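You operate a simulated robot arm through the tools that you are given. There is no shell and no other tool.

Carry out the task below with a simulated robot arm. There is one attempt and no reset: what you move stays moved.

TASK
Flush the nozzle with the blue band till it tests clear.
Fine: three strokes at flush, two at test; free the clamp and stand it in the good tray. Set down upright: what you pick out.
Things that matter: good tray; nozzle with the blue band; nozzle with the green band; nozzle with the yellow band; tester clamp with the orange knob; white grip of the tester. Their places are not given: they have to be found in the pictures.

It is judged by the outcome, as a careful person would: the job done as asked, and still so three seconds after it is handed in. It fails if anything else is knocked over, pushed out of place, dropped, spilled or broken.

THE ROBOT
A 6-joint arm with a two-finger gripper, fixed in place. Base frame: the origin is on the floor under the middle of its stand, x ahead of it, y to its left, z up; the work surface is at about z = 82. Units: cm, rad, N and s.
With the tool pointing down near the work surface it reaches from about 12 to 68 cm from the base axis. Its first joint turns from -1.152 to 1.152 rad. Payload 2.45 kg.
The tool frame sits at the grasp point between the pads (the TCP): z along the fingers, y along the line on which they close. The tips reach 3 cm beyond it. The gripper opens to 10.6 cm; its body begins 7.9 cm behind the TCP.
Orientation is that of the tool frame in the base frame, as a unit quaternion [x, y, z, w]. With the fingers straight down and closing along the base's y, the tool's x points along the base's -x, its y along +y and its z along -z.

THE INTERFACE
- The arm moves only by the tool arm_command. Its argument "series" is a list of rows, each a list of 7 numbers: the turn, a rotation vector about the tool's x, y, z in rad, then the shift along the tool's x, y, z in cm, then the finger opening in cm, from 0 to 10.6. In form: [[wx, wy, wz, dx, dy, dz, claw], ...]. A call has 1 to 20 rows; each row shifts and turns the commanded pose from where the row before left it, along the tool's axes as they then stand. A row lasts 0.2 s, in which the tool goes at most 5 cm and 0.15 rad; a call with a longer step from one row to the next is refused whole, and so is a gripper value outside its range. A pose out of reach is approached as far as the arm can. The call stops where the force on the tool passes 40 N (or 10 N more than at its start, if that is more) or the arm is blocked; 0.2 s more then pass. The fingers move at their own pace (about 15.3 cm/s each) and stop on an object; they squeeze with about 43 N. The grip force told is the motor's: it shows also when the fingers shut on nothing. Time passes only in rows, and 0.2 s behind the last, so rows that do not move let the fingers close. The reply holds the time, the measured pose of the TCP, the force on the tool along the base axes, the opening and the grip force, in the units named above and with some noise, with the torque about the TCP (base axes, N m) and any sound that the robot's microphone picked up.
- Cameras (640 x 400 px; columns grow to the right, rows downward): "scene" is fixed at [4.76, 40.24, 141.25]; the picture's right is [-0.86, -0.51, 0.00], its down [-0.25, 0.42, -0.87] and it looks along [0.45, -0.75, -0.49] (base axes); focal length 337 px, centre (320, 200). "wrist" rides on the gripper at [7.6, -0.2, -10.6] in the tool frame; the picture's right is [0.02, 1.00, 0.00], its down [-0.78, 0.02, -0.62] and it looks along [-0.62, 0.01, 0.78] (tool axes); focal length 247 px, centre (320, 200).
- capture(camera): a new picture of that camera. No time passes.
- pixel_to_xyz(camera, pixels): for up to 12 pixels [column, row] of the newest picture of that camera ("zoom" is the newest enlarged one), the place [x, y, z] in the base frame of the surface seen there, good to about 0.2 cm. No time passes.
- close_up(camera, box): a new picture of the part [left, top, right, bottom] of that camera's present view, enlarged. No time passes.
- job_done(): hands the job in; it is judged then, once.

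Open the gripper and draw the arm clear of the work before you hand the job in, unless the task says otherwise.

The tools are called after "Request:" as name(argument=value, ...) on one line, values as JSON. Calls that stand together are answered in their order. arm_command: Moves the arm, as the interface text tells. Its arguments: {"type":"object","properties":{"series":{"type":"array","items":{"type":"array","items":{"type":"number"}}}},"required":["series"]} The other tools are called the same way: capture (camera) takes a picture; pixel_to_xyz (camera, pixels) gives the place of the surface under pixels of a picture; close_up (camera, box) takes an enlarged picture of a part of a camera's view; job_done () hands the job in.

At the start:

```text
clock: 0.0
position: [34.8, -18.93, 115.43]
ee_rot: [0.0, 1.0, -0.001, 0.0]
wrist_force: [0.1, -0.3, 0.1]
moment: [0.04, -0.03, -0.01]
gripper_width: 10.59
grasp_force: 0.0
```

scene: 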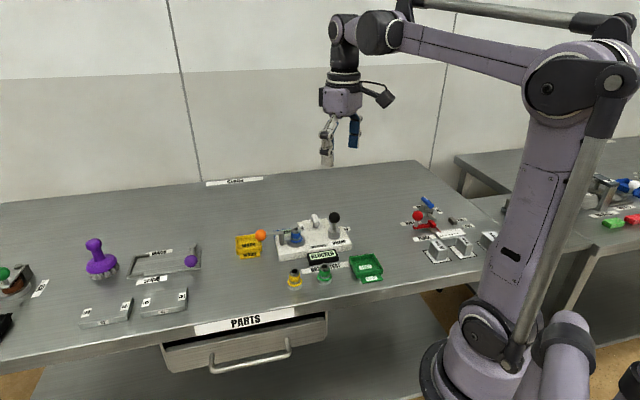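
wrist: 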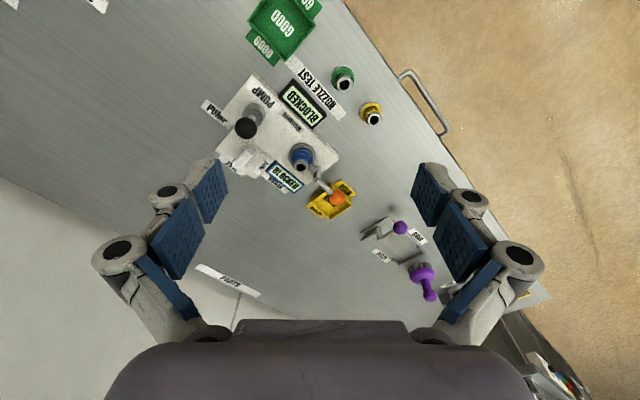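

The scene shows the nozzle tester around pixel (315,240) with the good tray at (367,267) and yellow and green nozzles at (295,278) and (324,274). I take enlarged pictures to see the parts in detail.

Request:
close_up(camera="scene", box=[220, 195, 400, 307])

Request:
close_up(camera="wrist", box=[190, 0, 430, 240])

```text
3.56 times, centred on (310, 251) of scene
```

zoom: 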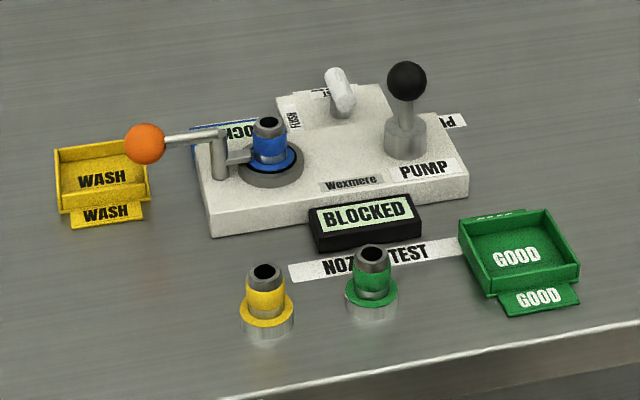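

```text
1.67 times, centred on (310, 120) of wrist
```

zoom: 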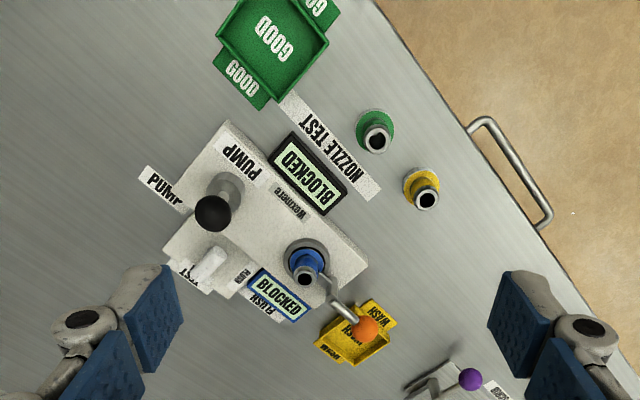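

Blue nozzle sits in the tester under the clamp; the white grip selects FLUSH/TEST, the black-ball handle pumps. I read places from the scene's enlarged picture after retaking it tighter.

Request:
close_up(camera="scene", box=[265, 205, 361, 265])

Request:
pixel_to_xyz(camera="scene", pixels=[[261, 235], [281, 234], [296, 231], [296, 239], [334, 217], [334, 233], [314, 217], [318, 224], [367, 266], [295, 272], [324, 268], [245, 245]])

Request:
pixel_to_xyz(camera="wrist", pixels=[[249, 128], [246, 163], [302, 155], [337, 198], [283, 22], [343, 80], [372, 115], [330, 203], [302, 100], [283, 178], [263, 91], [330, 155]])

```text
6.67 times, centred on (313, 235) of scene
```

zoom: 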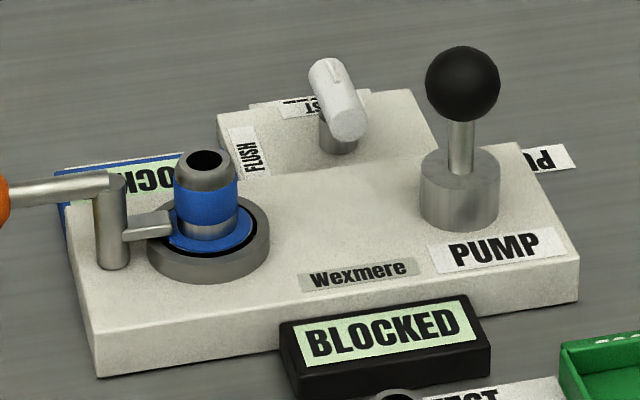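

```text
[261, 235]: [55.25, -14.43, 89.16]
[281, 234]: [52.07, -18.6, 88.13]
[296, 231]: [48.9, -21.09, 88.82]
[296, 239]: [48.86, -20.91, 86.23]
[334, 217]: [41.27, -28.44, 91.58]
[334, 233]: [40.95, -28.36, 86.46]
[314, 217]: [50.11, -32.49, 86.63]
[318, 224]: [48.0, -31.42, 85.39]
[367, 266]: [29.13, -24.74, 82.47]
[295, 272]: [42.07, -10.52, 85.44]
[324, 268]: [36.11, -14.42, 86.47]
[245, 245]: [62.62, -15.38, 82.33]
```

```text
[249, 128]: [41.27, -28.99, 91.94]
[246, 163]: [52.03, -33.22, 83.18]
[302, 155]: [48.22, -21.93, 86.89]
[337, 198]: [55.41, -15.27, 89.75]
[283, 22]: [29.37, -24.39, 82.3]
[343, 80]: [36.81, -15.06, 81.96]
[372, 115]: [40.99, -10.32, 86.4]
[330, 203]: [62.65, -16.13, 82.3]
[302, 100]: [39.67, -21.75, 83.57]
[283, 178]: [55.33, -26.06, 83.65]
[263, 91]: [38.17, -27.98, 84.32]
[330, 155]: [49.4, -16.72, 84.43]
```

The first look gives rough places (pump ball ≈ (41.3,-28.7,92), orange knob ≈ (55.3,-14.8,90), blue nozzle ≈ (48.5,-21.5,88)). I lower the arm in free air for a closer wrist view of the selector.

Request:
arm_command(series=[[0, 0, 0, 0, -1.5, 4, 10.6], [0, 0, 0, 0, -1.5, 4, 10.6], [0, 0, 0, 0, -1.5, 4, 10.6], [0, 0, 0, 0, -1, 2, 10.6], [0, 0, 0, 0, 0, 0, 10.6]])

Request:
capture(camera="wrist")

Request:
close_up(camera="wrist", box=[200, 60, 440, 210])

```text
clock: 1.2
position: [34.79, -24.36, 101.44]
ee_rot: [-0.001, 1.0, 0.0, 0.0]
wrist_force: [-0.9, 0.3, 0.7]
moment: [-0.01, 0.02, 0.0]
gripper_width: 10.61
grasp_force: 0.0
```

```text
taken
```

wrist: 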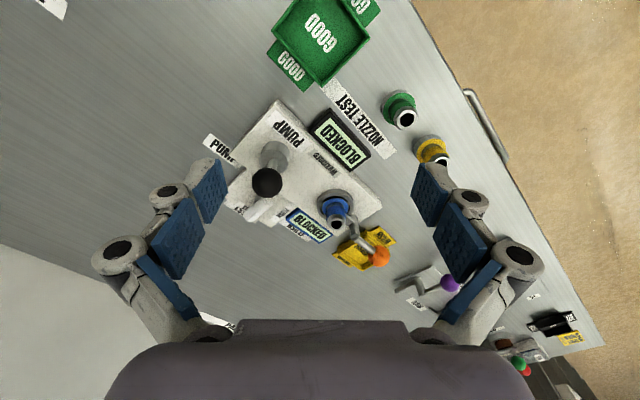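

```text
2.67 times, centred on (320, 135) of wrist
```

zoom: 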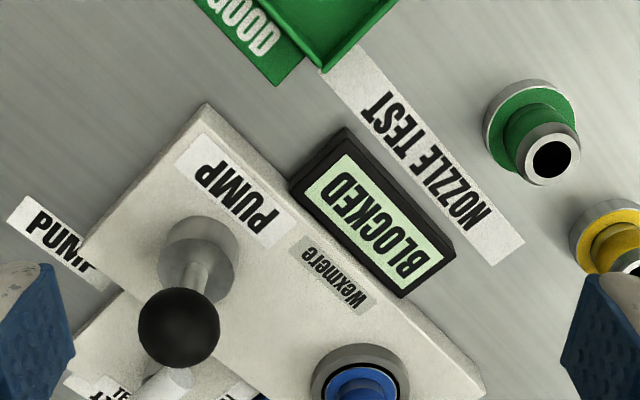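

The selector is hidden behind the pump ball at (267,183). I move forward at the same height (tips at z≈98, above everything) to look at it more from above.

Request:
arm_command(series=[[0, 0, 0, -4, -1, 0, 10.6], [0, 0, 0, -4, -1, 0, 10.6], [0, 0, 0, -4, -1, 0, 10.6], [0, 0, 0, -2, 0, 0, 10.6], [0, 0, 0, 0, 0, 0, 10.6]])

Request:
capture(camera="wrist")

Request:
close_up(camera="wrist", box=[200, 0, 440, 150])

```text
clock: 2.4
position: [48.56, -27.49, 101.44]
ee_rot: [0.001, 1.0, -0.001, 0.0]
wrist_force: [-0.1, -0.1, -0.6]
moment: [-0.01, 0.01, 0.01]
gripper_width: 10.61
grasp_force: 0.0
```

```text
taken
```

wrist: 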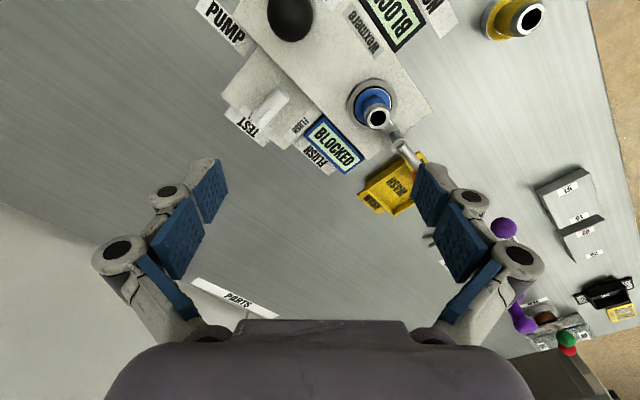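

```text
2.67 times, centred on (320, 75) of wrist
```

zoom: 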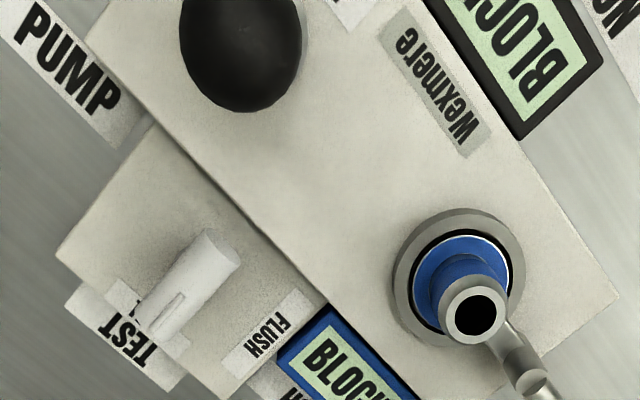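

The white grip's ridge end (zoom ≈ (165,315)) points at TEST; FLUSH is at zoom (262,335), about 90° around. I measure points on the grip, labels and pump.

Request:
pixel_to_xyz(camera="zoom", pixels=[[215, 250], [190, 285], [162, 322], [235, 255], [205, 235], [150, 315], [175, 335], [260, 335], [125, 325], [130, 240], [220, 390], [250, 310]])

Request:
close_up(camera="wrist", box=[220, 70, 316, 150])

Request:
close_up(camera="scene", box=[290, 205, 350, 243])

```text
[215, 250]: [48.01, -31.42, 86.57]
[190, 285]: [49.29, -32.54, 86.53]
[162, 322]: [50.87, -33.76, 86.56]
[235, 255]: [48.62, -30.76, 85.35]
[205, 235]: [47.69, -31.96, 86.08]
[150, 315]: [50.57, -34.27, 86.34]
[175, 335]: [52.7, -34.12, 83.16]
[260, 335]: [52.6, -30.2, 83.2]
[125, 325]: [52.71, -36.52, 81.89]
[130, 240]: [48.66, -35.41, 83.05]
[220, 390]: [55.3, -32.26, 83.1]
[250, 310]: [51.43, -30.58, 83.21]
```

```text
5.00 times, centred on (268, 110) of wrist
```

zoom: 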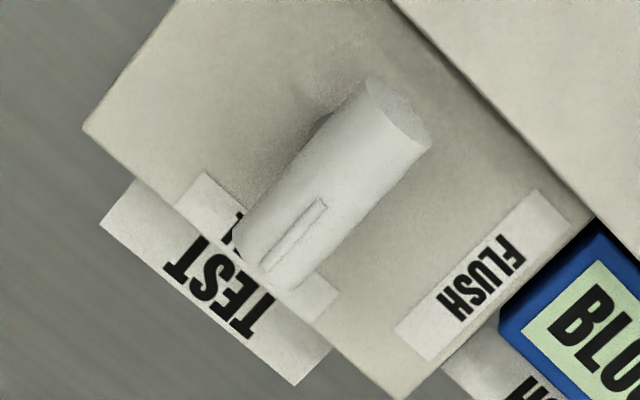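

```text
10.53 times, centred on (320, 224) of scene
```

zoom: 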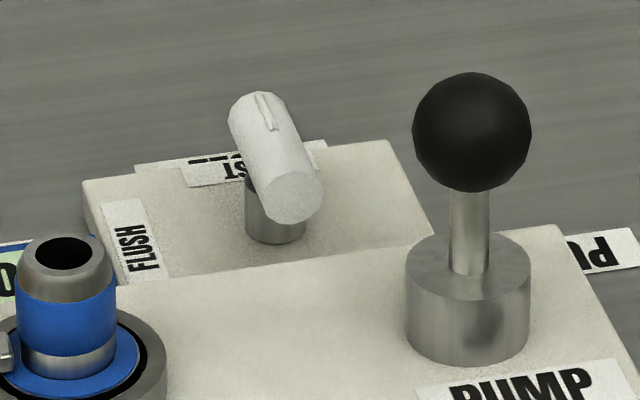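

The grip is a bar ≈5 cm long, axis about z≈85.7, on a post. I measure more points on the bar, post, ball and collar in the newest scene enlargement.

Request:
pixel_to_xyz(camera="zoom", pixels=[[292, 197], [256, 98], [235, 120], [275, 150], [300, 160], [262, 170], [275, 225], [275, 242], [472, 90], [472, 130], [470, 225], [467, 265]])

Request:
close_up(camera="wrist", box=[204, 60, 332, 140])

Request:
pixel_to_xyz(camera="zoom", pixels=[[390, 140], [330, 210], [270, 280], [430, 195], [365, 135], [235, 275], [295, 340], [350, 180], [300, 230], [480, 325], [395, 50], [590, 260]])

```text
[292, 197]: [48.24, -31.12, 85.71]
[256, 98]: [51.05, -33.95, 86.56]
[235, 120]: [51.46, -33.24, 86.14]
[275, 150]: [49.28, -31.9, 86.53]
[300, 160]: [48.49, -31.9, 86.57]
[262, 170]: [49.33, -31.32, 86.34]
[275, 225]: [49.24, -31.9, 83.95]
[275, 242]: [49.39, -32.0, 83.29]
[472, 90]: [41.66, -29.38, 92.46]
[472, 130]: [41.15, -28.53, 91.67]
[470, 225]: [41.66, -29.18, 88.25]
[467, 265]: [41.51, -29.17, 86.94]
```

```text
5.00 times, centred on (268, 100) of wrist
```

zoom: 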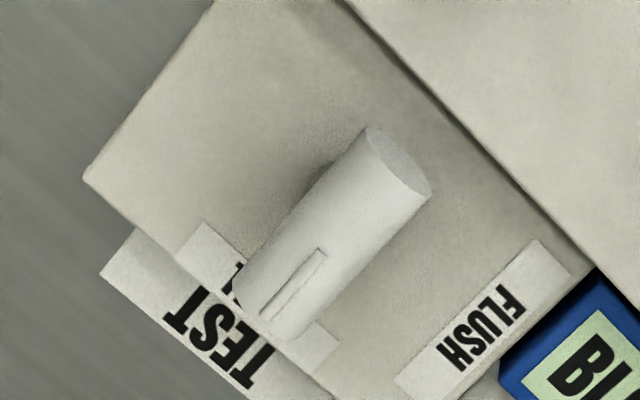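

```text
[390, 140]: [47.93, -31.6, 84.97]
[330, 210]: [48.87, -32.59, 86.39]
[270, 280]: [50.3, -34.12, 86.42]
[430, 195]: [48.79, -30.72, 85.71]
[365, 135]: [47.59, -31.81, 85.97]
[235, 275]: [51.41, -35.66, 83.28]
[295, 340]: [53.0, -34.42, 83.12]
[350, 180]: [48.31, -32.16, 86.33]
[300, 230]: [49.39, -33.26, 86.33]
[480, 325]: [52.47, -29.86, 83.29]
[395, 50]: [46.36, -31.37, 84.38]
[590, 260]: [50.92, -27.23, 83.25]
```

The grip bar's centre is about (49.65,-32.55,85.7), axis at about -45°, diameter ≈1.65 cm, with the post under its middle. I move over it, turn the tool +0.785 rad about its z so that the fingers close across the bar, and narrow to 5 cm.

Request:
arm_command(series=[[0, 0, 0, -0.55, -2.5, 0, 5], [0, 0, 0, -0.54, -2.56, 0, 5], [0, 0, 0.131, 0, 0, 0, 5], [0, 0, 0.131, 0, 0, 0, 5], [0, 0, 0.131, 0, 0, 0, 5], [0, 0, 0.131, 0, 0, 0, 5], [0, 0, 0.131, 0, 0, 0, 5], [0, 0, 0.131, 0, 0, 0, 5], [0, 0, 0, 0, 0, 3, 5], [0, 0, 0, 0, 0, 3, 5], [0, 0, 0, 0, 0, 0, 5]])

Request:
capture(camera="wrist")

Request:
close_up(camera="scene", box=[230, 130, 390, 230])

```text
clock: 4.8
position: [49.81, -32.57, 95.31]
ee_rot: [0.384, 0.923, -0.001, 0.001]
wrist_force: [0.4, -0.3, 0.1]
moment: [0.02, 0.02, -0.03]
gripper_width: 4.99
grasp_force: 0.1
```

```text
taken
```

wrist: 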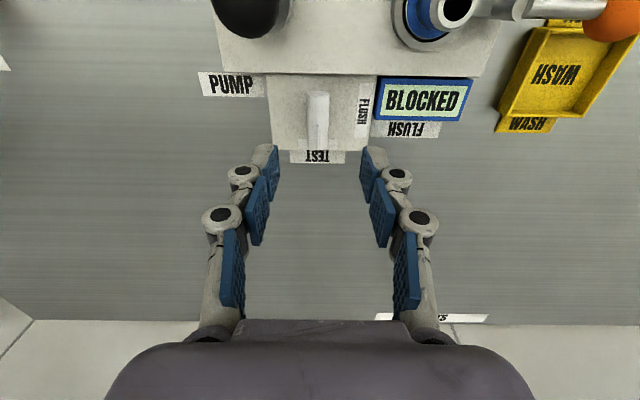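

```text
4.00 times, centred on (310, 180) of scene
```

zoom: 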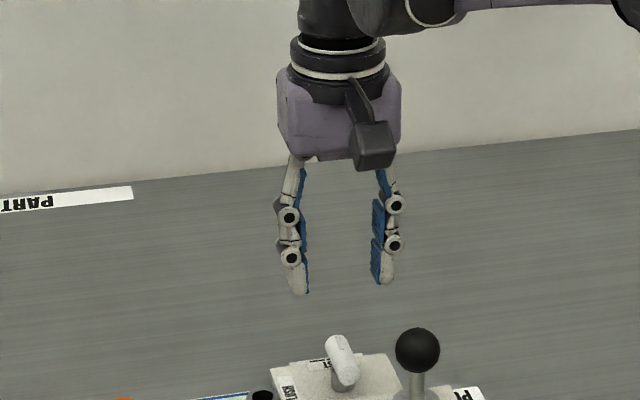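

The grip is centred and aligned between the fingers (wrist column ≈319). Before going down I check how low the wrist camera body hangs over the pump ball, at zoom (375,165).

Request:
pixel_to_xyz(camera="zoom", pixels=[[375, 166], [362, 160], [390, 160], [300, 290], [383, 280], [415, 332], [340, 150], [375, 150]])

```text
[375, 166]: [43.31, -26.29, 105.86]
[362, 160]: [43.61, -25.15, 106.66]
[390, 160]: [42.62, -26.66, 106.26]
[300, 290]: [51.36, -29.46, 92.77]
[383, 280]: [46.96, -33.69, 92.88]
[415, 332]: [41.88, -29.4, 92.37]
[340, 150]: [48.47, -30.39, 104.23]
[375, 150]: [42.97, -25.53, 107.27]
```

Camera body bottom is at z≈105.9 now, so it will be at ≈97.6 when the TCP is at 87.1, clear of the ball top (92.6). I descend and close on the bar.

Request:
arm_command(series=[[0, 0, 0, 0, 0, 3, 5], [0, 0, 0, 0, 0, 3, 5], [0, 0, 0, 0, 0, 1.2, 5], [0, 0, 0, 0, 0, 1.0, 5], [0, 0, 0, 0, 0, 0, 5]])

Request:
close_up(camera="scene", box=[260, 165, 380, 240])

Request:
capture(camera="wrist")

```text
clock: 6.0
position: [49.71, -32.48, 87.31]
ee_rot: [0.384, 0.924, 0.0, 0.0]
wrist_force: [-0.1, -0.6, 0.7]
moment: [0.0, 0.03, 0.04]
gripper_width: 4.98
grasp_force: 0.0
```

```text
5.33 times, centred on (320, 202) of scene
```

zoom: 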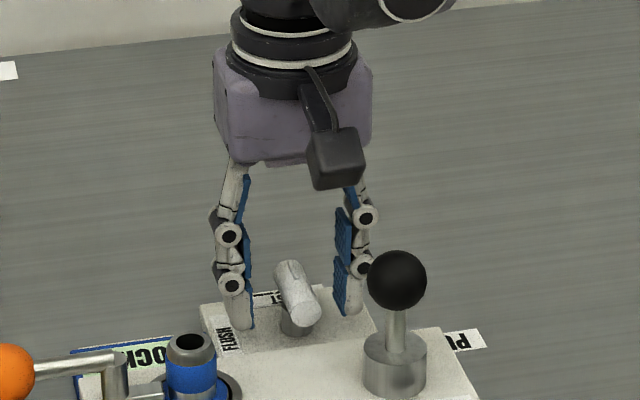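

```text
taken
```

wrist: 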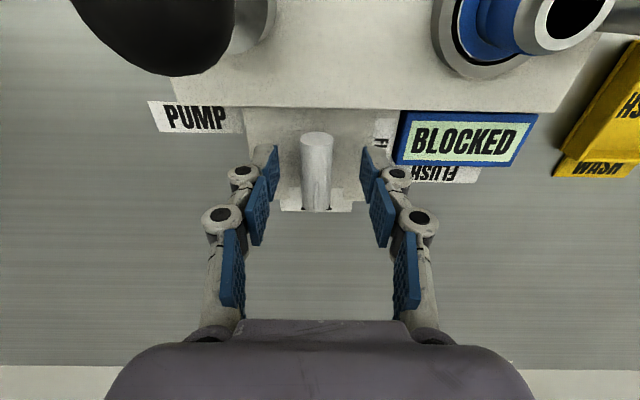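

Fingers straddle the bar (bar columns 303–331, tips at 277 and 361). I close on it and wait.

Request:
arm_command(series=[[0, 0, 0, 0, 0, 0, 3], [0, 0, 0, 0, 0, 0, 1.2], [0, 0, 0, 0, 0, 0, 1.2], [0, 0, 0, 0, 0, 0, 1.2]])

Request:
capture(camera="wrist")

```text
clock: 7.0
position: [49.77, -32.65, 87.25]
ee_rot: [0.384, 0.923, -0.002, -0.001]
wrist_force: [-12.4, -9.5, -4.6]
moment: [-0.13, 0.24, 0.01]
gripper_width: 1.71
grasp_force: 42.9
```

```text
taken
```

wrist: 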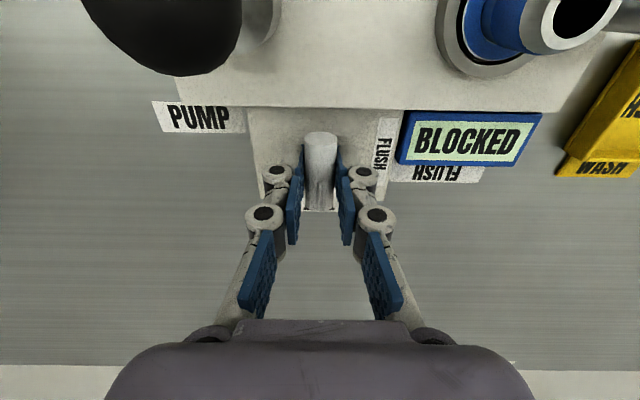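

Gripped (opening 1.71) with about 15 N side load, meaning the bar sits slightly toward tool -y. I shift dy -0.15 to unload it, then begin turning toward FLUSH (negative about tool z).

Request:
arm_command(series=[[0, 0, 0, 0, -0.12, 0, 1.2], [0, 0, 0, 0, 0, 0, 1.2]])

```text
clock: 7.6
position: [49.61, -32.6, 87.37]
ee_rot: [0.384, 0.923, -0.001, 0.001]
wrist_force: [-6.8, -11.0, 5.2]
moment: [0.44, 0.83, 0.0]
gripper_width: 1.73
grasp_force: 43.0
```

Side load fell only slightly (to ≈12.6 N along the closing line), so I shift a bit more and look at the trend.

Request:
arm_command(series=[[0, 0, 0, 0, -0.2, 0, 1.2], [0, 0, 0, 0, 0, 0, 1.2]])

```text
clock: 8.2
position: [49.6, -32.65, 87.28]
ee_rot: [0.383, 0.924, 0.0, 0.001]
wrist_force: [2.8, -7.3, 20.0]
moment: [0.14, 0.31, 0.0]
gripper_width: 1.74
grasp_force: 43.1
```

The side load is now about 3 N, with 20 N upward; I raise slightly and start turning in small steps.

Request:
arm_command(series=[[0, 0, 0, 0, 0, -0.1, 1.2], [0, 0, 0, 0, 0, 0, 1.2], [0, 0, -0.1, 0, 0, 0, 1.2], [0, 0, -0.1, 0, 0, 0, 1.2], [0, 0, -0.1, 0, 0, 0, 1.2]])

Request:
capture(camera="wrist")

```text
clock: 9.4
position: [49.7, -32.68, 87.3]
ee_rot: [0.24, 0.971, 0.0, 0.001]
wrist_force: [8.9, -3.8, -1.0]
moment: [-0.29, -0.63, -0.03]
gripper_width: 1.76
grasp_force: 42.9
```

```text
taken
```

wrist: 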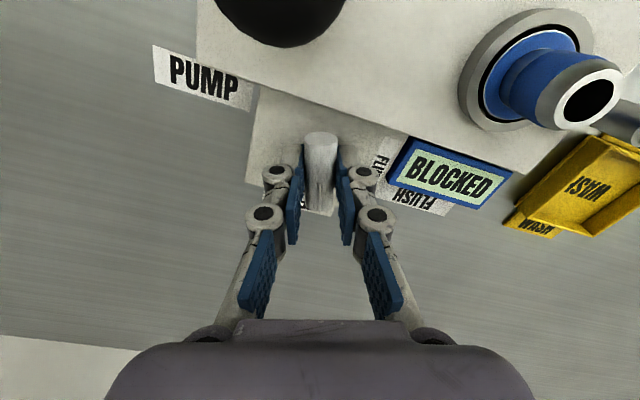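

The grip turned with the tool (0.3 rad so far) with small forces. I go on turning.

Request:
arm_command(series=[[0, 0, -0.12, 0, 0, 0, 1.2], [0, 0, -0.12, 0, 0, 0, 1.2], [0, 0, -0.12, 0, 0, 0, 1.2], [0, 0, -0.12, 0, 0, 0, 1.2], [0, 0, -0.12, 0, 0, 0, 1.2], [0, 0, -0.12, 0, 0, 0, 1.2]])

Request:
capture(camera="wrist")

```text
clock: 10.8
position: [49.58, -32.8, 87.16]
ee_rot: [-0.117, 0.993, -0.002, 0.0]
wrist_force: [8.9, -6.8, -9.5]
moment: [0.1, -0.89, -0.04]
gripper_width: 1.71
grasp_force: 43.2
```

```text
taken
```

wrist: 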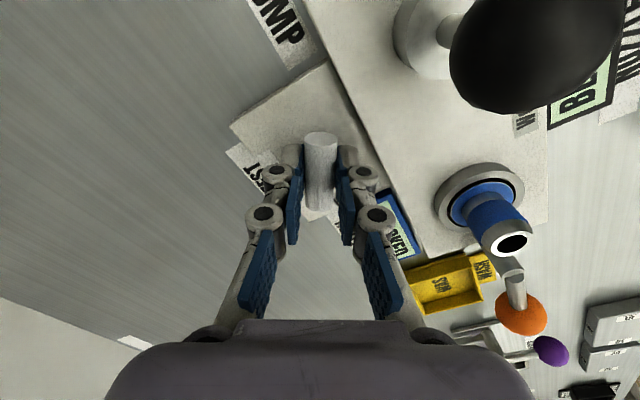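

Turned 1.02 rad so far; forces still small. I finish the quarter turn.

Request:
arm_command(series=[[0, 0, -0.11, 0, 0, 0, 1.2], [0, 0, -0.11, 0, 0, 0, 1.2], [0, 0, -0.11, 0, 0, 0, 1.2], [0, 0, -0.11, 0, 0, 0, 1.2], [0, 0, -0.11, 0, 0, 0, 1.2], [0, 0, 0, 0, 0, 0, 1.2]])

Request:
capture(camera="wrist")

Request:
close_up(camera="scene", box=[260, 165, 380, 240])

```text
clock: 12.2
position: [49.64, -32.83, 87.2]
ee_rot: [-0.383, 0.924, -0.001, 0.001]
wrist_force: [8.9, -10.7, -8.1]
moment: [0.2, -0.52, -0.01]
gripper_width: 1.76
grasp_force: 43.3
```

```text
taken
```

wrist: 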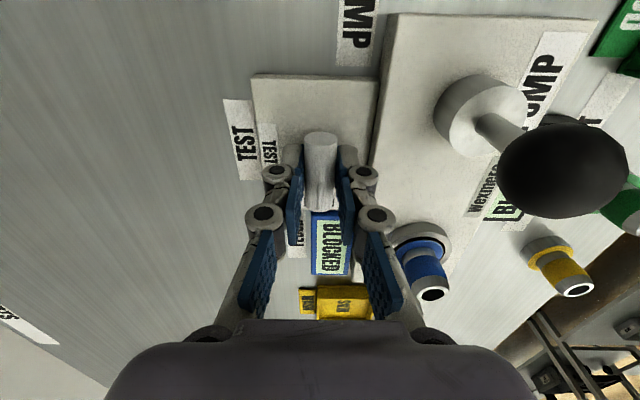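

```text
5.33 times, centred on (320, 202) of scene
```

zoom: 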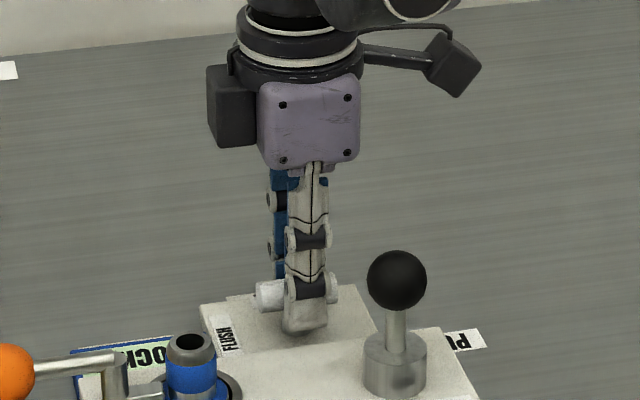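

The bar points at FLUSH now. I open just to 3.4 cm (the main plate edge is close) and lift away.

Request:
arm_command(series=[[0, 0, 0, 0, 0, 0, 3.0], [0, 0, 0, 0, 0, 0, 3.4], [0, 0, 0, 0, 0, -1.5, 3.4], [0, 0, 0, 0, 0, -4, 3.4], [0, 0, 0, 0, 0, -4, 3.4], [0, 0, 0, 0, 0, -3, 3.4], [0, 0, 0, 0, 0, 0, 3.4]])

Request:
capture(camera="wrist")

Request:
close_up(camera="scene", box=[260, 195, 356, 255])

```text
clock: 13.8
position: [49.58, -32.71, 100.03]
ee_rot: [-0.382, 0.924, 0.0, 0.0]
wrist_force: [-0.2, 0.1, 0.2]
moment: [0.01, 0.02, 0.0]
gripper_width: 3.43
grasp_force: 0.1
```

```text
taken
```

wrist: 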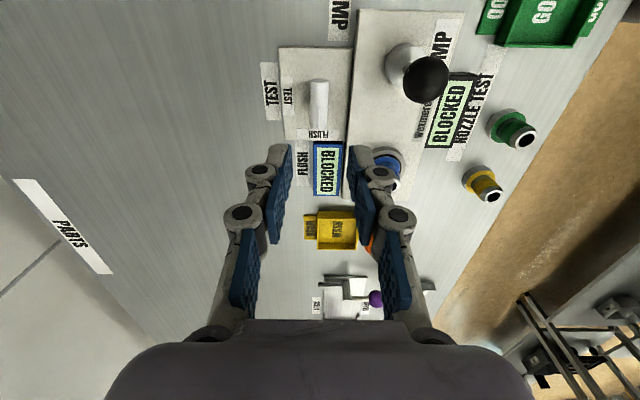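

```text
6.67 times, centred on (308, 225) of scene
```

zoom: 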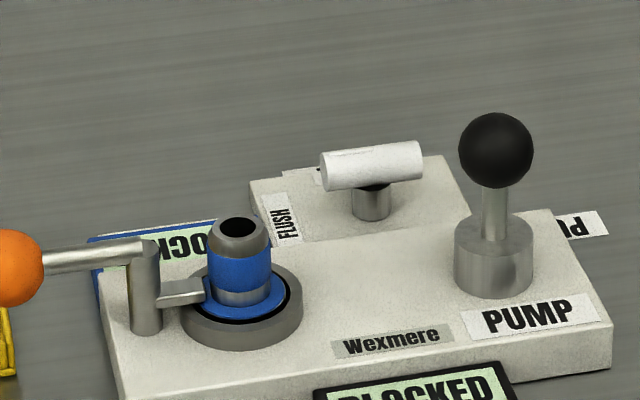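

The white grip now points at FLUSH (ridge end to the left in the scene). Pump axis works out at about (41.9,-29.65), ball centre z≈90.9, radius ≈1.5; I move above it at this height with the fingers opened to 6 cm.

Request:
arm_command(series=[[0, 0, 0, 1.64, 3.79, 0, 6], [0, 0, 0, 1.64, 3.8, 0, 6], [0, 0, 0, 0, 0, 0, 6]])

Request:
capture(camera="wrist")

Request:
close_up(camera="scene", box=[270, 145, 398, 225])

```text
clock: 14.6
position: [41.65, -29.63, 99.85]
ee_rot: [-0.382, 0.924, -0.002, 0.0]
wrist_force: [0.1, -0.8, -0.8]
moment: [0.01, -0.03, 0.0]
gripper_width: 5.97
grasp_force: 0.1
```

```text
taken
```

wrist: 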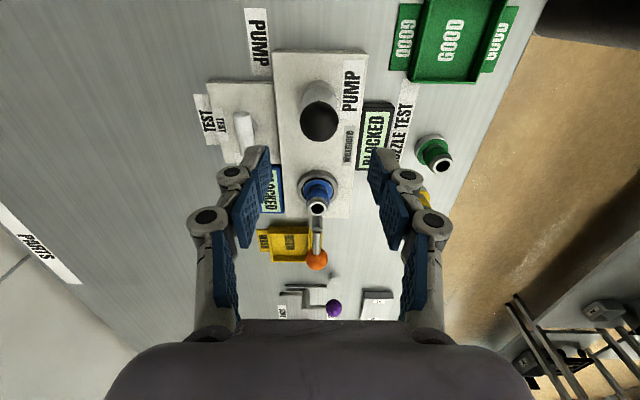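

```text
5.00 times, centred on (334, 185) of scene
```

zoom: 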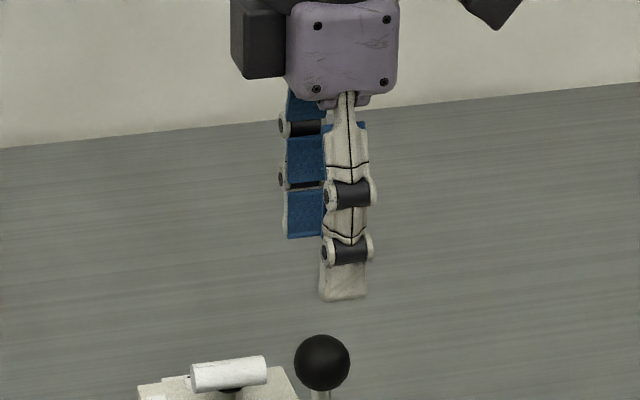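

The ball is centred at wrist column 320, row 120. I measure its surface once more before going down.

Request:
pixel_to_xyz(camera="wrist", pixels=[[320, 120], [320, 108], [320, 135], [305, 120], [335, 120], [300, 92]])

Request:
pixel_to_xyz(camera="zoom", pixels=[[322, 340], [322, 362], [300, 362], [344, 362], [320, 395]])

```text
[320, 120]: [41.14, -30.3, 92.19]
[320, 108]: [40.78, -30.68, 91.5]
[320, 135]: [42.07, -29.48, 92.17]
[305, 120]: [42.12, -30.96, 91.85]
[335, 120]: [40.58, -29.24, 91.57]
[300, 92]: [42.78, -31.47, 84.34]
```

```text
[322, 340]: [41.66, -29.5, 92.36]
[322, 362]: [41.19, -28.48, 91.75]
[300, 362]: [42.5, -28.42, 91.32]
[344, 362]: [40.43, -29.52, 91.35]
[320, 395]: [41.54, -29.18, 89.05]
```

Ball centre ≈(41.75,-29.7,90.9). I go down to TCP z≈92.4 (tips ≈89.4, around the ball's middle) and close on the ball.

Request:
arm_command(series=[[0, 0, 0, 0, 0, 3.5, 6], [0, 0, 0, 0, 0, 3.0, 6], [0, 0, 0, 0, 0, 1.0, 6], [0, 0, 0, 0, 0, 0, 6], [0, 0, 0, 0, 0, 0, 4], [0, 0, 0, 0, 0, 0, 2.4], [0, 0, 0, 0, 0, 0, 2.4], [0, 0, 0, 0, 0, 0, 2.4]])

Request:
close_up(camera="scene", box=[270, 165, 398, 245])

```text
clock: 16.4
position: [41.81, -29.62, 92.28]
ee_rot: [-0.382, 0.924, -0.001, 0.001]
wrist_force: [7.2, -7.5, 0.7]
moment: [-0.09, -0.15, 0.02]
gripper_width: 3.02
grasp_force: 44.6
```

```text
5.00 times, centred on (334, 205) of scene
```

zoom: 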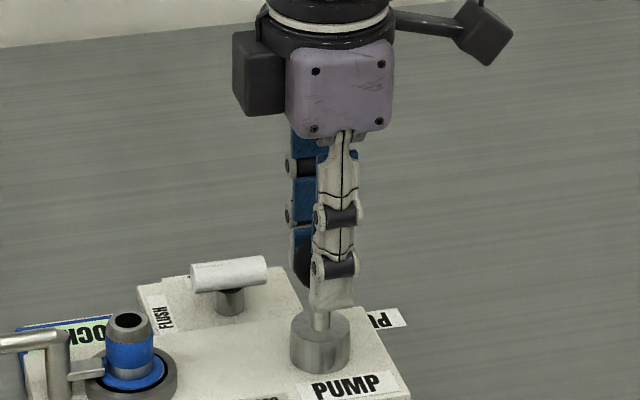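

Ball held (opening 3.02). I push down 1 cm in small steps to feel the plunger.

Request:
arm_command(series=[[0, 0, 0, 0, 0, 0.4, 2.4], [0, 0, 0, 0, 0, 0.4, 2.4], [0, 0, 0, 0, 0, 0.4, 2.4]])

Request:
close_up(camera="scene", box=[270, 165, 398, 245])

```text
clock: 17.2
position: [41.71, -29.59, 91.03]
ee_rot: [-0.381, 0.925, 0.0, -0.001]
wrist_force: [1.3, -7.8, 1.9]
moment: [0.07, -0.21, 0.01]
gripper_width: 3.01
grasp_force: 45.3
```

```text
5.00 times, centred on (334, 205) of scene
```

zoom: 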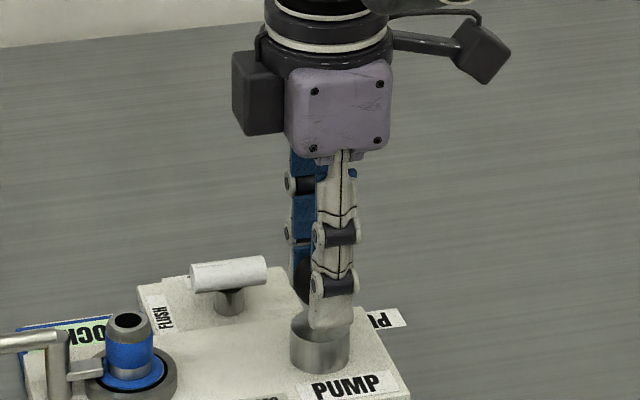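

The ball came down with the fingers with almost no resistance. I continue in small steps toward the stop, watching the force (collar top is near z≈86.7, tips now at 88.0).

Request:
arm_command(series=[[0, 0, 0, 0, 0, 0.3, 2.4], [0, 0, 0, 0, 0, 0.3, 2.4], [0, 0, 0, 0, 0, 0.3, 2.4]])

Request:
close_up(camera="scene", box=[300, 195, 364, 235])

Request:
capture(camera="wrist")

```text
clock: 18.0
position: [41.76, -29.58, 90.12]
ee_rot: [-0.382, 0.924, 0.0, -0.001]
wrist_force: [-1.4, -7.1, 2.9]
moment: [-0.15, 0.05, 0.03]
gripper_width: 3.0
grasp_force: 45.2
```

```text
10.00 times, centred on (332, 215) of scene
```

zoom: 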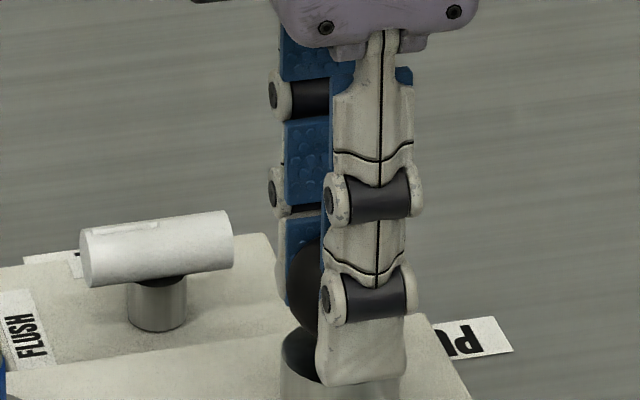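

```text
taken
```

wrist: 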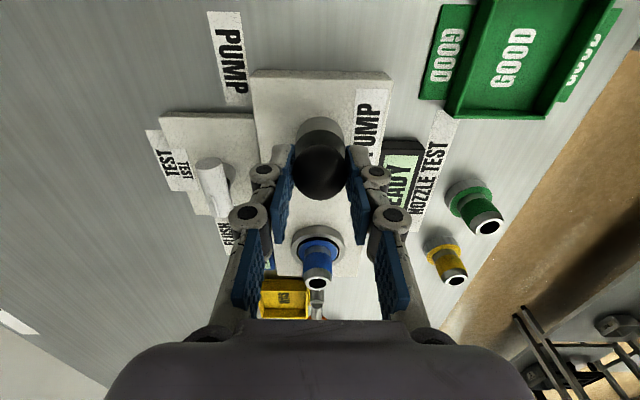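

The display seems to have changed to "…EADY" at wrist (398,185). I zoom in on it before pushing further.

Request:
close_up(camera="scene", box=[280, 225, 376, 285])

Request:
close_up(camera="wrist", box=[256, 110, 416, 210])

```text
6.67 times, centred on (328, 255) of scene
```

zoom: 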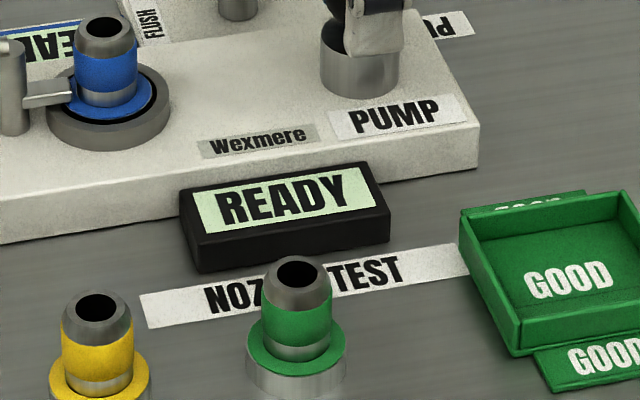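

```text
4.00 times, centred on (336, 160) of wrist
```

zoom: 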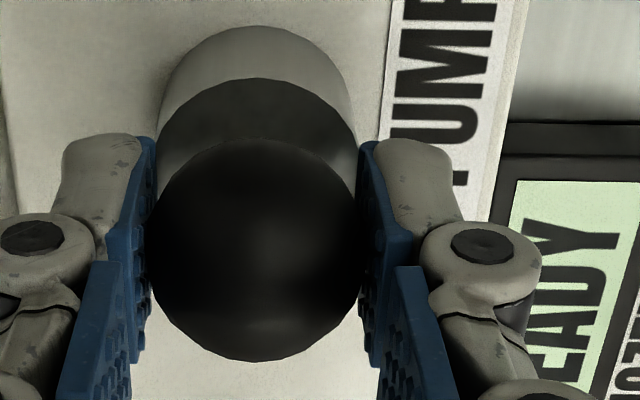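

The display reads READY. I push a little further to find the bottom stop, watching the force.

Request:
arm_command(series=[[0, 0, 0, 0, 0, 0.2, 2.4], [0, 0, 0, 0, 0, 0.2, 2.4]])

Request:
close_up(camera="scene", box=[280, 205, 376, 265])

```text
clock: 18.6
position: [41.75, -29.68, 89.96]
ee_rot: [-0.381, 0.924, -0.002, 0.0]
wrist_force: [-3.5, -9.5, 35.2]
moment: [-0.18, 0.04, 0.02]
gripper_width: 2.99
grasp_force: 44.9
```

```text
6.67 times, centred on (328, 235) of scene
```

zoom: 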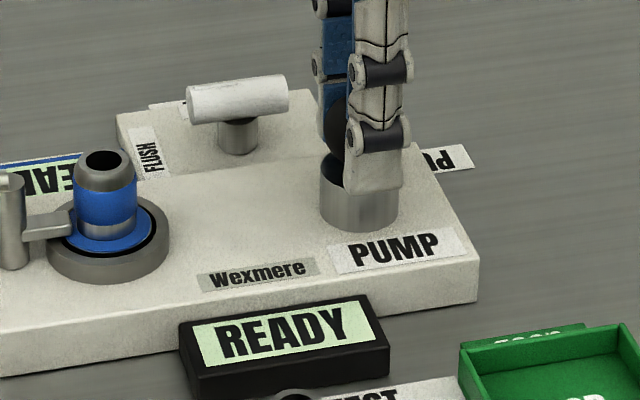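

Force rose to 35 N at TCP z≈89.96 – the stop, or the fingertips on the collar. I measure the collar top and finger tip to tell which.

Request:
pixel_to_xyz(camera="zoom", pixels=[[330, 180], [326, 172], [338, 188], [360, 205], [370, 185], [334, 130], [392, 185]])

Request:
close_up(camera="scene", box=[312, 210, 352, 235])

```text
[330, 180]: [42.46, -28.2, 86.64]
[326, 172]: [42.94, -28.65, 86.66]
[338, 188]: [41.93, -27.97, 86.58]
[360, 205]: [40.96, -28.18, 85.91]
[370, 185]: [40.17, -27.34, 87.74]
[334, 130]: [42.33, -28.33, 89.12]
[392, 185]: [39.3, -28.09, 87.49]
```

```text
16.00 times, centred on (332, 222) of scene
```

zoom: 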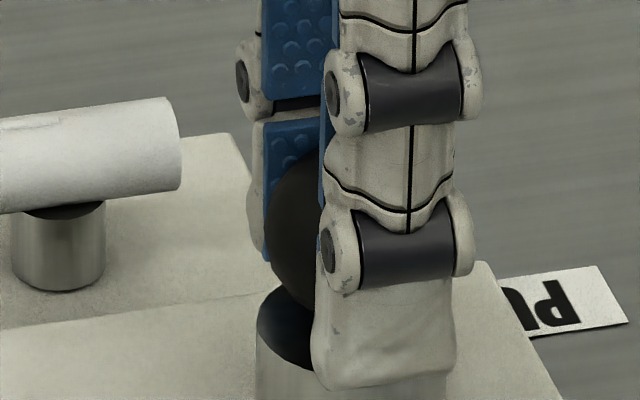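

Collar top is 86.65 and tips should be near 86.97, so this looks like the plunger's stop at about 2.3 cm travel. I pull the handle back up to its starting height and read the display.

Request:
arm_command(series=[[0, 0, 0, 0, 0, -0.5, 2.4], [0, 0, 0, 0, 0, -0.5, 2.4], [0, 0, 0, 0, 0, -0.5, 2.4], [0, 0, 0, 0, 0, -0.5, 2.4], [0, 0, 0, 0, 0, -0.4, 2.4]])

Request:
close_up(camera="scene", box=[280, 205, 376, 265])

```text
clock: 19.8
position: [41.75, -29.69, 92.11]
ee_rot: [-0.382, 0.924, 0.001, -0.001]
wrist_force: [-13.8, -2.8, 0.9]
moment: [-0.04, 0.26, 0.01]
gripper_width: 2.99
grasp_force: 44.7
```

```text
6.67 times, centred on (328, 235) of scene
```

zoom: 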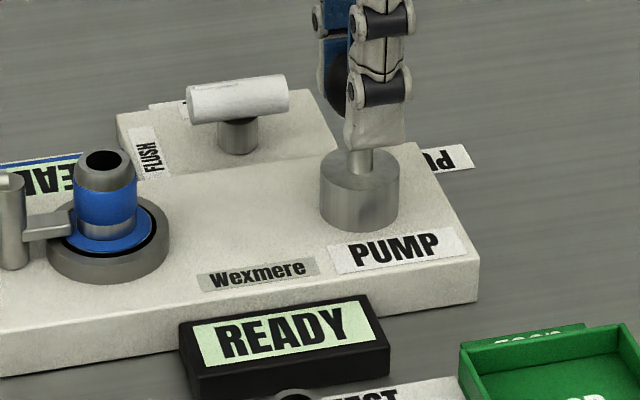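

Handle is back near the top and the display still reads READY. I lift the last 0.15 cm to make sure it is fully up, feeling for the top stop.

Request:
arm_command(series=[[0, 0, 0, 0, 0, -0.15, 2.4], [0, 0, 0, 0, 0, 0, 2.4]])

```text
clock: 20.4
position: [41.73, -29.59, 92.23]
ee_rot: [-0.382, 0.924, 0.001, -0.001]
wrist_force: [-18.2, 1.2, -26.6]
moment: [-0.16, 0.22, 0.0]
gripper_width: 2.96
grasp_force: 44.8
```

The -26.6 N shows the top stop at TCP z≈92.2, so one full stroke is done. Second stroke: down 2.45 cm to the bottom and back up.

Request:
arm_command(series=[[0, 0, 0, 0, 0, 0.45, 2.4], [0, 0, 0, 0, 0, 0.5, 2.4], [0, 0, 0, 0, 0, 0.5, 2.4], [0, 0, 0, 0, 0, 0.5, 2.4], [0, 0, 0, 0, 0, 0.35, 2.4], [0, 0, 0, 0, 0, 0.15, 2.4], [0, 0, 0, 0, 0, 0, 2.4]])

Request:
close_up(camera="scene", box=[280, 205, 376, 265])

```text
clock: 22.0
position: [41.77, -29.65, 90.06]
ee_rot: [-0.383, 0.924, -0.001, 0.0]
wrist_force: [-16.5, -1.3, 8.6]
moment: [-0.07, 0.3, 0.0]
gripper_width: 3.0
grasp_force: 44.7
```

```text
6.67 times, centred on (328, 235) of scene
```

zoom: 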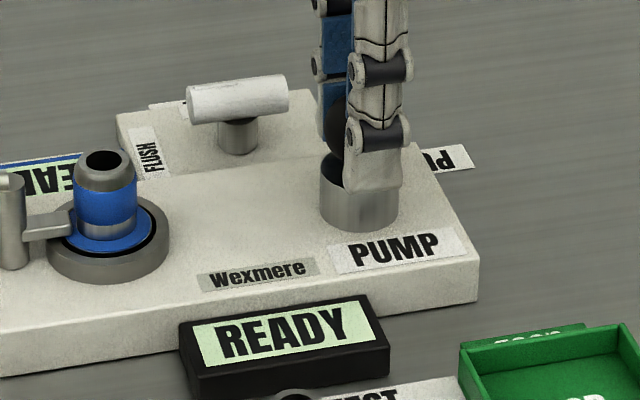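

It is at the bottom (8.6 N up); I press 0.1 more to seat it, then pull back to the top.

Request:
arm_command(series=[[0, 0, 0, 0, 0, 0.1, 2.4], [0, 0, 0, 0, 0, -0.45, 2.4], [0, 0, 0, 0, 0, -0.5, 2.4], [0, 0, 0, 0, 0, -0.5, 2.4], [0, 0, 0, 0, 0, -0.5, 2.4], [0, 0, 0, 0, 0, -0.4, 2.4], [0, 0, 0, 0, 0, -0.2, 2.4], [0, 0, 0, 0, 0, 0, 2.4]])

Request:
close_up(camera="scene", box=[280, 205, 376, 265])

```text
clock: 23.9
position: [41.84, -29.66, 92.13]
ee_rot: [-0.382, 0.924, 0.0, -0.003]
wrist_force: [-1.6, -2.1, -9.6]
moment: [0.33, -0.35, -0.02]
gripper_width: 3.0
grasp_force: 44.9
stopped in row 8: the force on the tool passed its limit at 41 N (the readings are from after the stop); the commanded pose is now the measured one
```

```text
6.67 times, centred on (328, 235) of scene
```

zoom: 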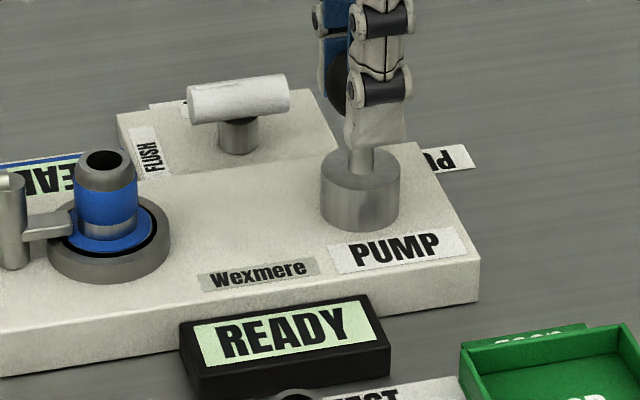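

It stopped at 41 N pulling against the top stop (display still READY), so I'll be gentler at the top. Third stroke: down about 2.1 cm, then small steps until contact.

Request:
arm_command(series=[[0, 0, 0, 0, 0, 0.45, 2.4], [0, 0, 0, 0, 0, 0.5, 2.4], [0, 0, 0, 0, 0, 0.5, 2.4], [0, 0, 0, 0, 0, 0.4, 2.4], [0, 0, 0, 0, 0, 0.2, 2.4], [0, 0, 0, 0, 0, 0.1, 2.4], [0, 0, 0, 0, 0, 0, 2.4]])

```text
clock: 25.6
position: [41.77, -29.65, 90.15]
ee_rot: [-0.381, 0.925, 0.0, -0.003]
wrist_force: [-7.1, -2.6, 2.7]
moment: [0.09, -0.04, 0.03]
gripper_width: 2.99
grasp_force: 44.5
```

Reading z≈90.15 with only 2.7 N, so not quite seated; I press 0.15 more and read again.

Request:
arm_command(series=[[0, 0, 0, 0, 0, 0.1, 2.4], [0, 0, 0, 0, 0, 0.08, 2.4], [0, 0, 0, 0, 0, 0, 2.4]])

```text
clock: 26.4
position: [41.83, -29.63, 89.94]
ee_rot: [-0.382, 0.924, -0.002, -0.002]
wrist_force: [-3.5, -1.6, 14.6]
moment: [-0.27, 0.29, -0.02]
gripper_width: 2.98
grasp_force: 44.7
```

Seated (14.6 N). I raise the handle back to just reach the top stop, gently.

Request:
arm_command(series=[[0, 0, 0, 0, 0, -0.45, 2.4], [0, 0, 0, 0, 0, -0.5, 2.4], [0, 0, 0, 0, 0, -0.5, 2.4], [0, 0, 0, 0, 0, -0.4, 2.4], [0, 0, 0, 0, 0, -0.2, 2.4], [0, 0, 0, 0, 0, -0.15, 2.4], [0, 0, 0, 0, 0, 0, 2.4]])

Request:
close_up(camera="scene", box=[280, 205, 376, 265])

```text
clock: 27.9
position: [41.72, -29.62, 92.2]
ee_rot: [-0.381, 0.925, -0.001, -0.002]
wrist_force: [-3.2, -9.0, 1.1]
moment: [-0.06, -0.01, 0.0]
gripper_width: 2.99
grasp_force: 45.3
```

```text
6.67 times, centred on (328, 235) of scene
```

zoom: 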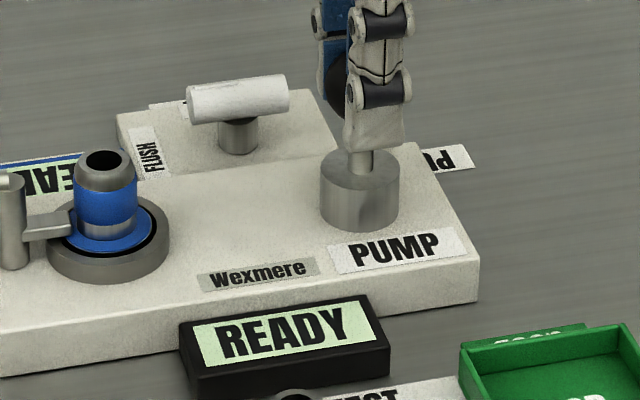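

Handle is back at the top (z≈92.2). Three flush strokes are done; I nudge up 0.08, release, and lift clear to look at the tester.

Request:
arm_command(series=[[0, 0, 0, 0, 0, -0.08, 2.4], [0, 0, 0, 0, 0, 0, 2.4], [0, 0, 0, 0, 0, 0, 4.5], [0, 0, 0, 0, 0, 0, 6], [0, 0, 0, 0, 0, -3, 6], [0, 0, 0, 0, 0, -4.5, 6], [0, 0, 0, 0, 0, 0, 6]])

Request:
capture(camera="wrist")

Request:
close_up(camera="scene", box=[260, 195, 380, 270])

```text
clock: 29.6
position: [41.81, -29.6, 99.83]
ee_rot: [-0.382, 0.924, 0.0, -0.001]
wrist_force: [0.1, 0.0, -0.3]
moment: [0.01, -0.01, 0.01]
gripper_width: 6.02
grasp_force: 0.2
```

```text
taken
```

wrist: 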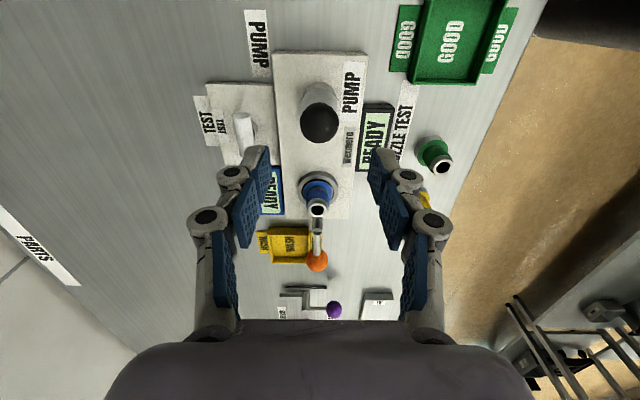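

```text
5.33 times, centred on (320, 232) of scene
```

zoom: 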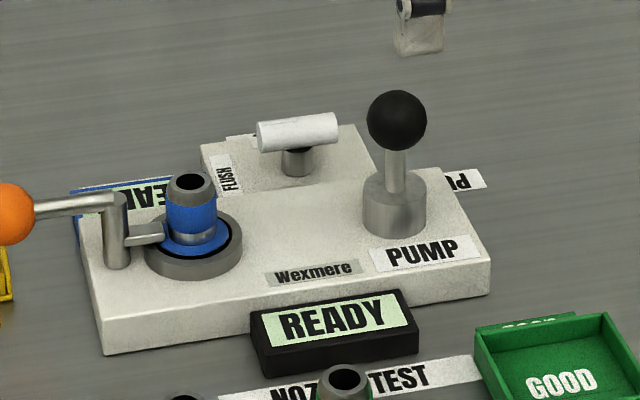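

Display still reads READY, plunger is up. Next I re-measure the white grip's bar to turn it back to TEST.

Request:
close_up(camera="scene", box=[295, 208, 335, 233])

Request:
pixel_to_xyz(camera="zoom", pixels=[[230, 120], [330, 100], [280, 110], [280, 135], [230, 150], [330, 130], [255, 200], [235, 200], [275, 200]])

Request:
pixel_to_xyz(camera="wrist", pixels=[[245, 116], [244, 130], [246, 143], [240, 130], [249, 130]])

```text
16.00 times, centred on (315, 220) of scene
```

zoom: 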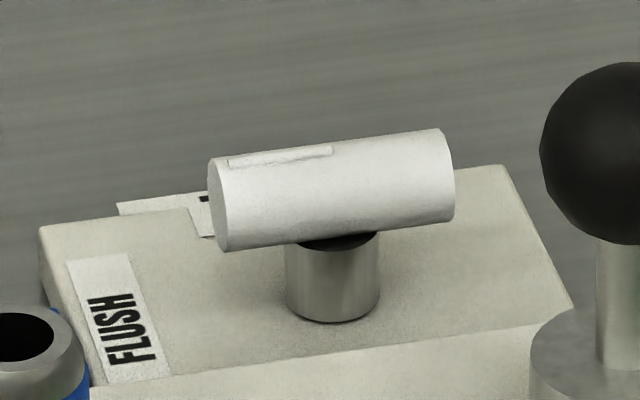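

```text
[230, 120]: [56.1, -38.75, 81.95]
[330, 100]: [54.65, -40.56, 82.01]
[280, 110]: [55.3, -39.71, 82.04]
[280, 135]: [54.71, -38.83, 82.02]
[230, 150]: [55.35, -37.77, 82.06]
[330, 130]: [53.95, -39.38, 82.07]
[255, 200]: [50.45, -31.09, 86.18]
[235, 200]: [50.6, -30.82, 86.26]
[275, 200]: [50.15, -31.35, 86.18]
```

```text
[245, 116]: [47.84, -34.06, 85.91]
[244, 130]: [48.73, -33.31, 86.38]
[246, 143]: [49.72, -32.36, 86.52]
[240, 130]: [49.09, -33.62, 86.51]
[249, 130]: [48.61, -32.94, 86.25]
```

I query points on the bar itself in the newest enlargement.

Request:
pixel_to_xyz(camera="zoom", pixels=[[334, 190], [334, 160], [232, 175], [445, 145], [440, 190], [235, 225], [332, 280], [332, 310], [295, 290], [370, 290], [334, 220], [217, 205]])

```text
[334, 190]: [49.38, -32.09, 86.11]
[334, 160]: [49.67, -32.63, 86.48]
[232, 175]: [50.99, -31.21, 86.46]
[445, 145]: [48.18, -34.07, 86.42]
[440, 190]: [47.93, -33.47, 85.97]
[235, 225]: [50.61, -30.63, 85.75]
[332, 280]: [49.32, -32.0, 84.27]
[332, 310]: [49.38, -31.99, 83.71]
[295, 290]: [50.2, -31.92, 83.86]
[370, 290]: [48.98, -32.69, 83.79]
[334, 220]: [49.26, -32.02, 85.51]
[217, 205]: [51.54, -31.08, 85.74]
```

The bar's centre is about (49.72,-32.73), axis at ≈45°. I move back over it at height with 3.8 cm opening, then check the view.

Request:
arm_command(series=[[0, 0, 0, -1.69, -3.91, 0, 4.5], [0, 0, 0, -1.69, -3.9, 0, 3.8], [0, 0, 0, 0, 0, 4, 3.8], [0, 0, 0, 0, 0, 0, 3.8]])

Request:
capture(camera="wrist")

```text
clock: 30.6
position: [49.67, -32.51, 95.52]
ee_rot: [-0.382, 0.924, 0.001, -0.001]
wrist_force: [1.1, 0.1, 0.4]
moment: [0.0, 0.01, 0.01]
gripper_width: 3.78
grasp_force: 0.0
```

```text
taken
```

wrist: 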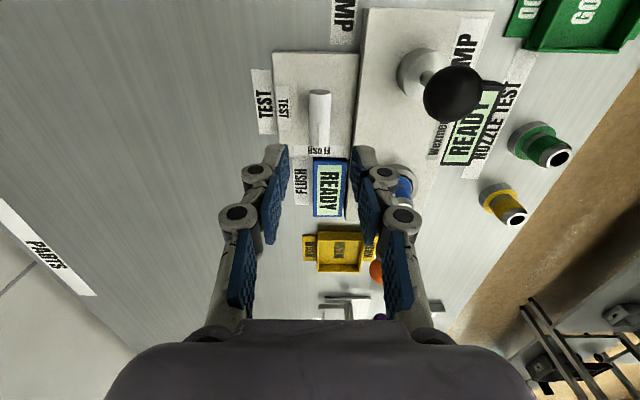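

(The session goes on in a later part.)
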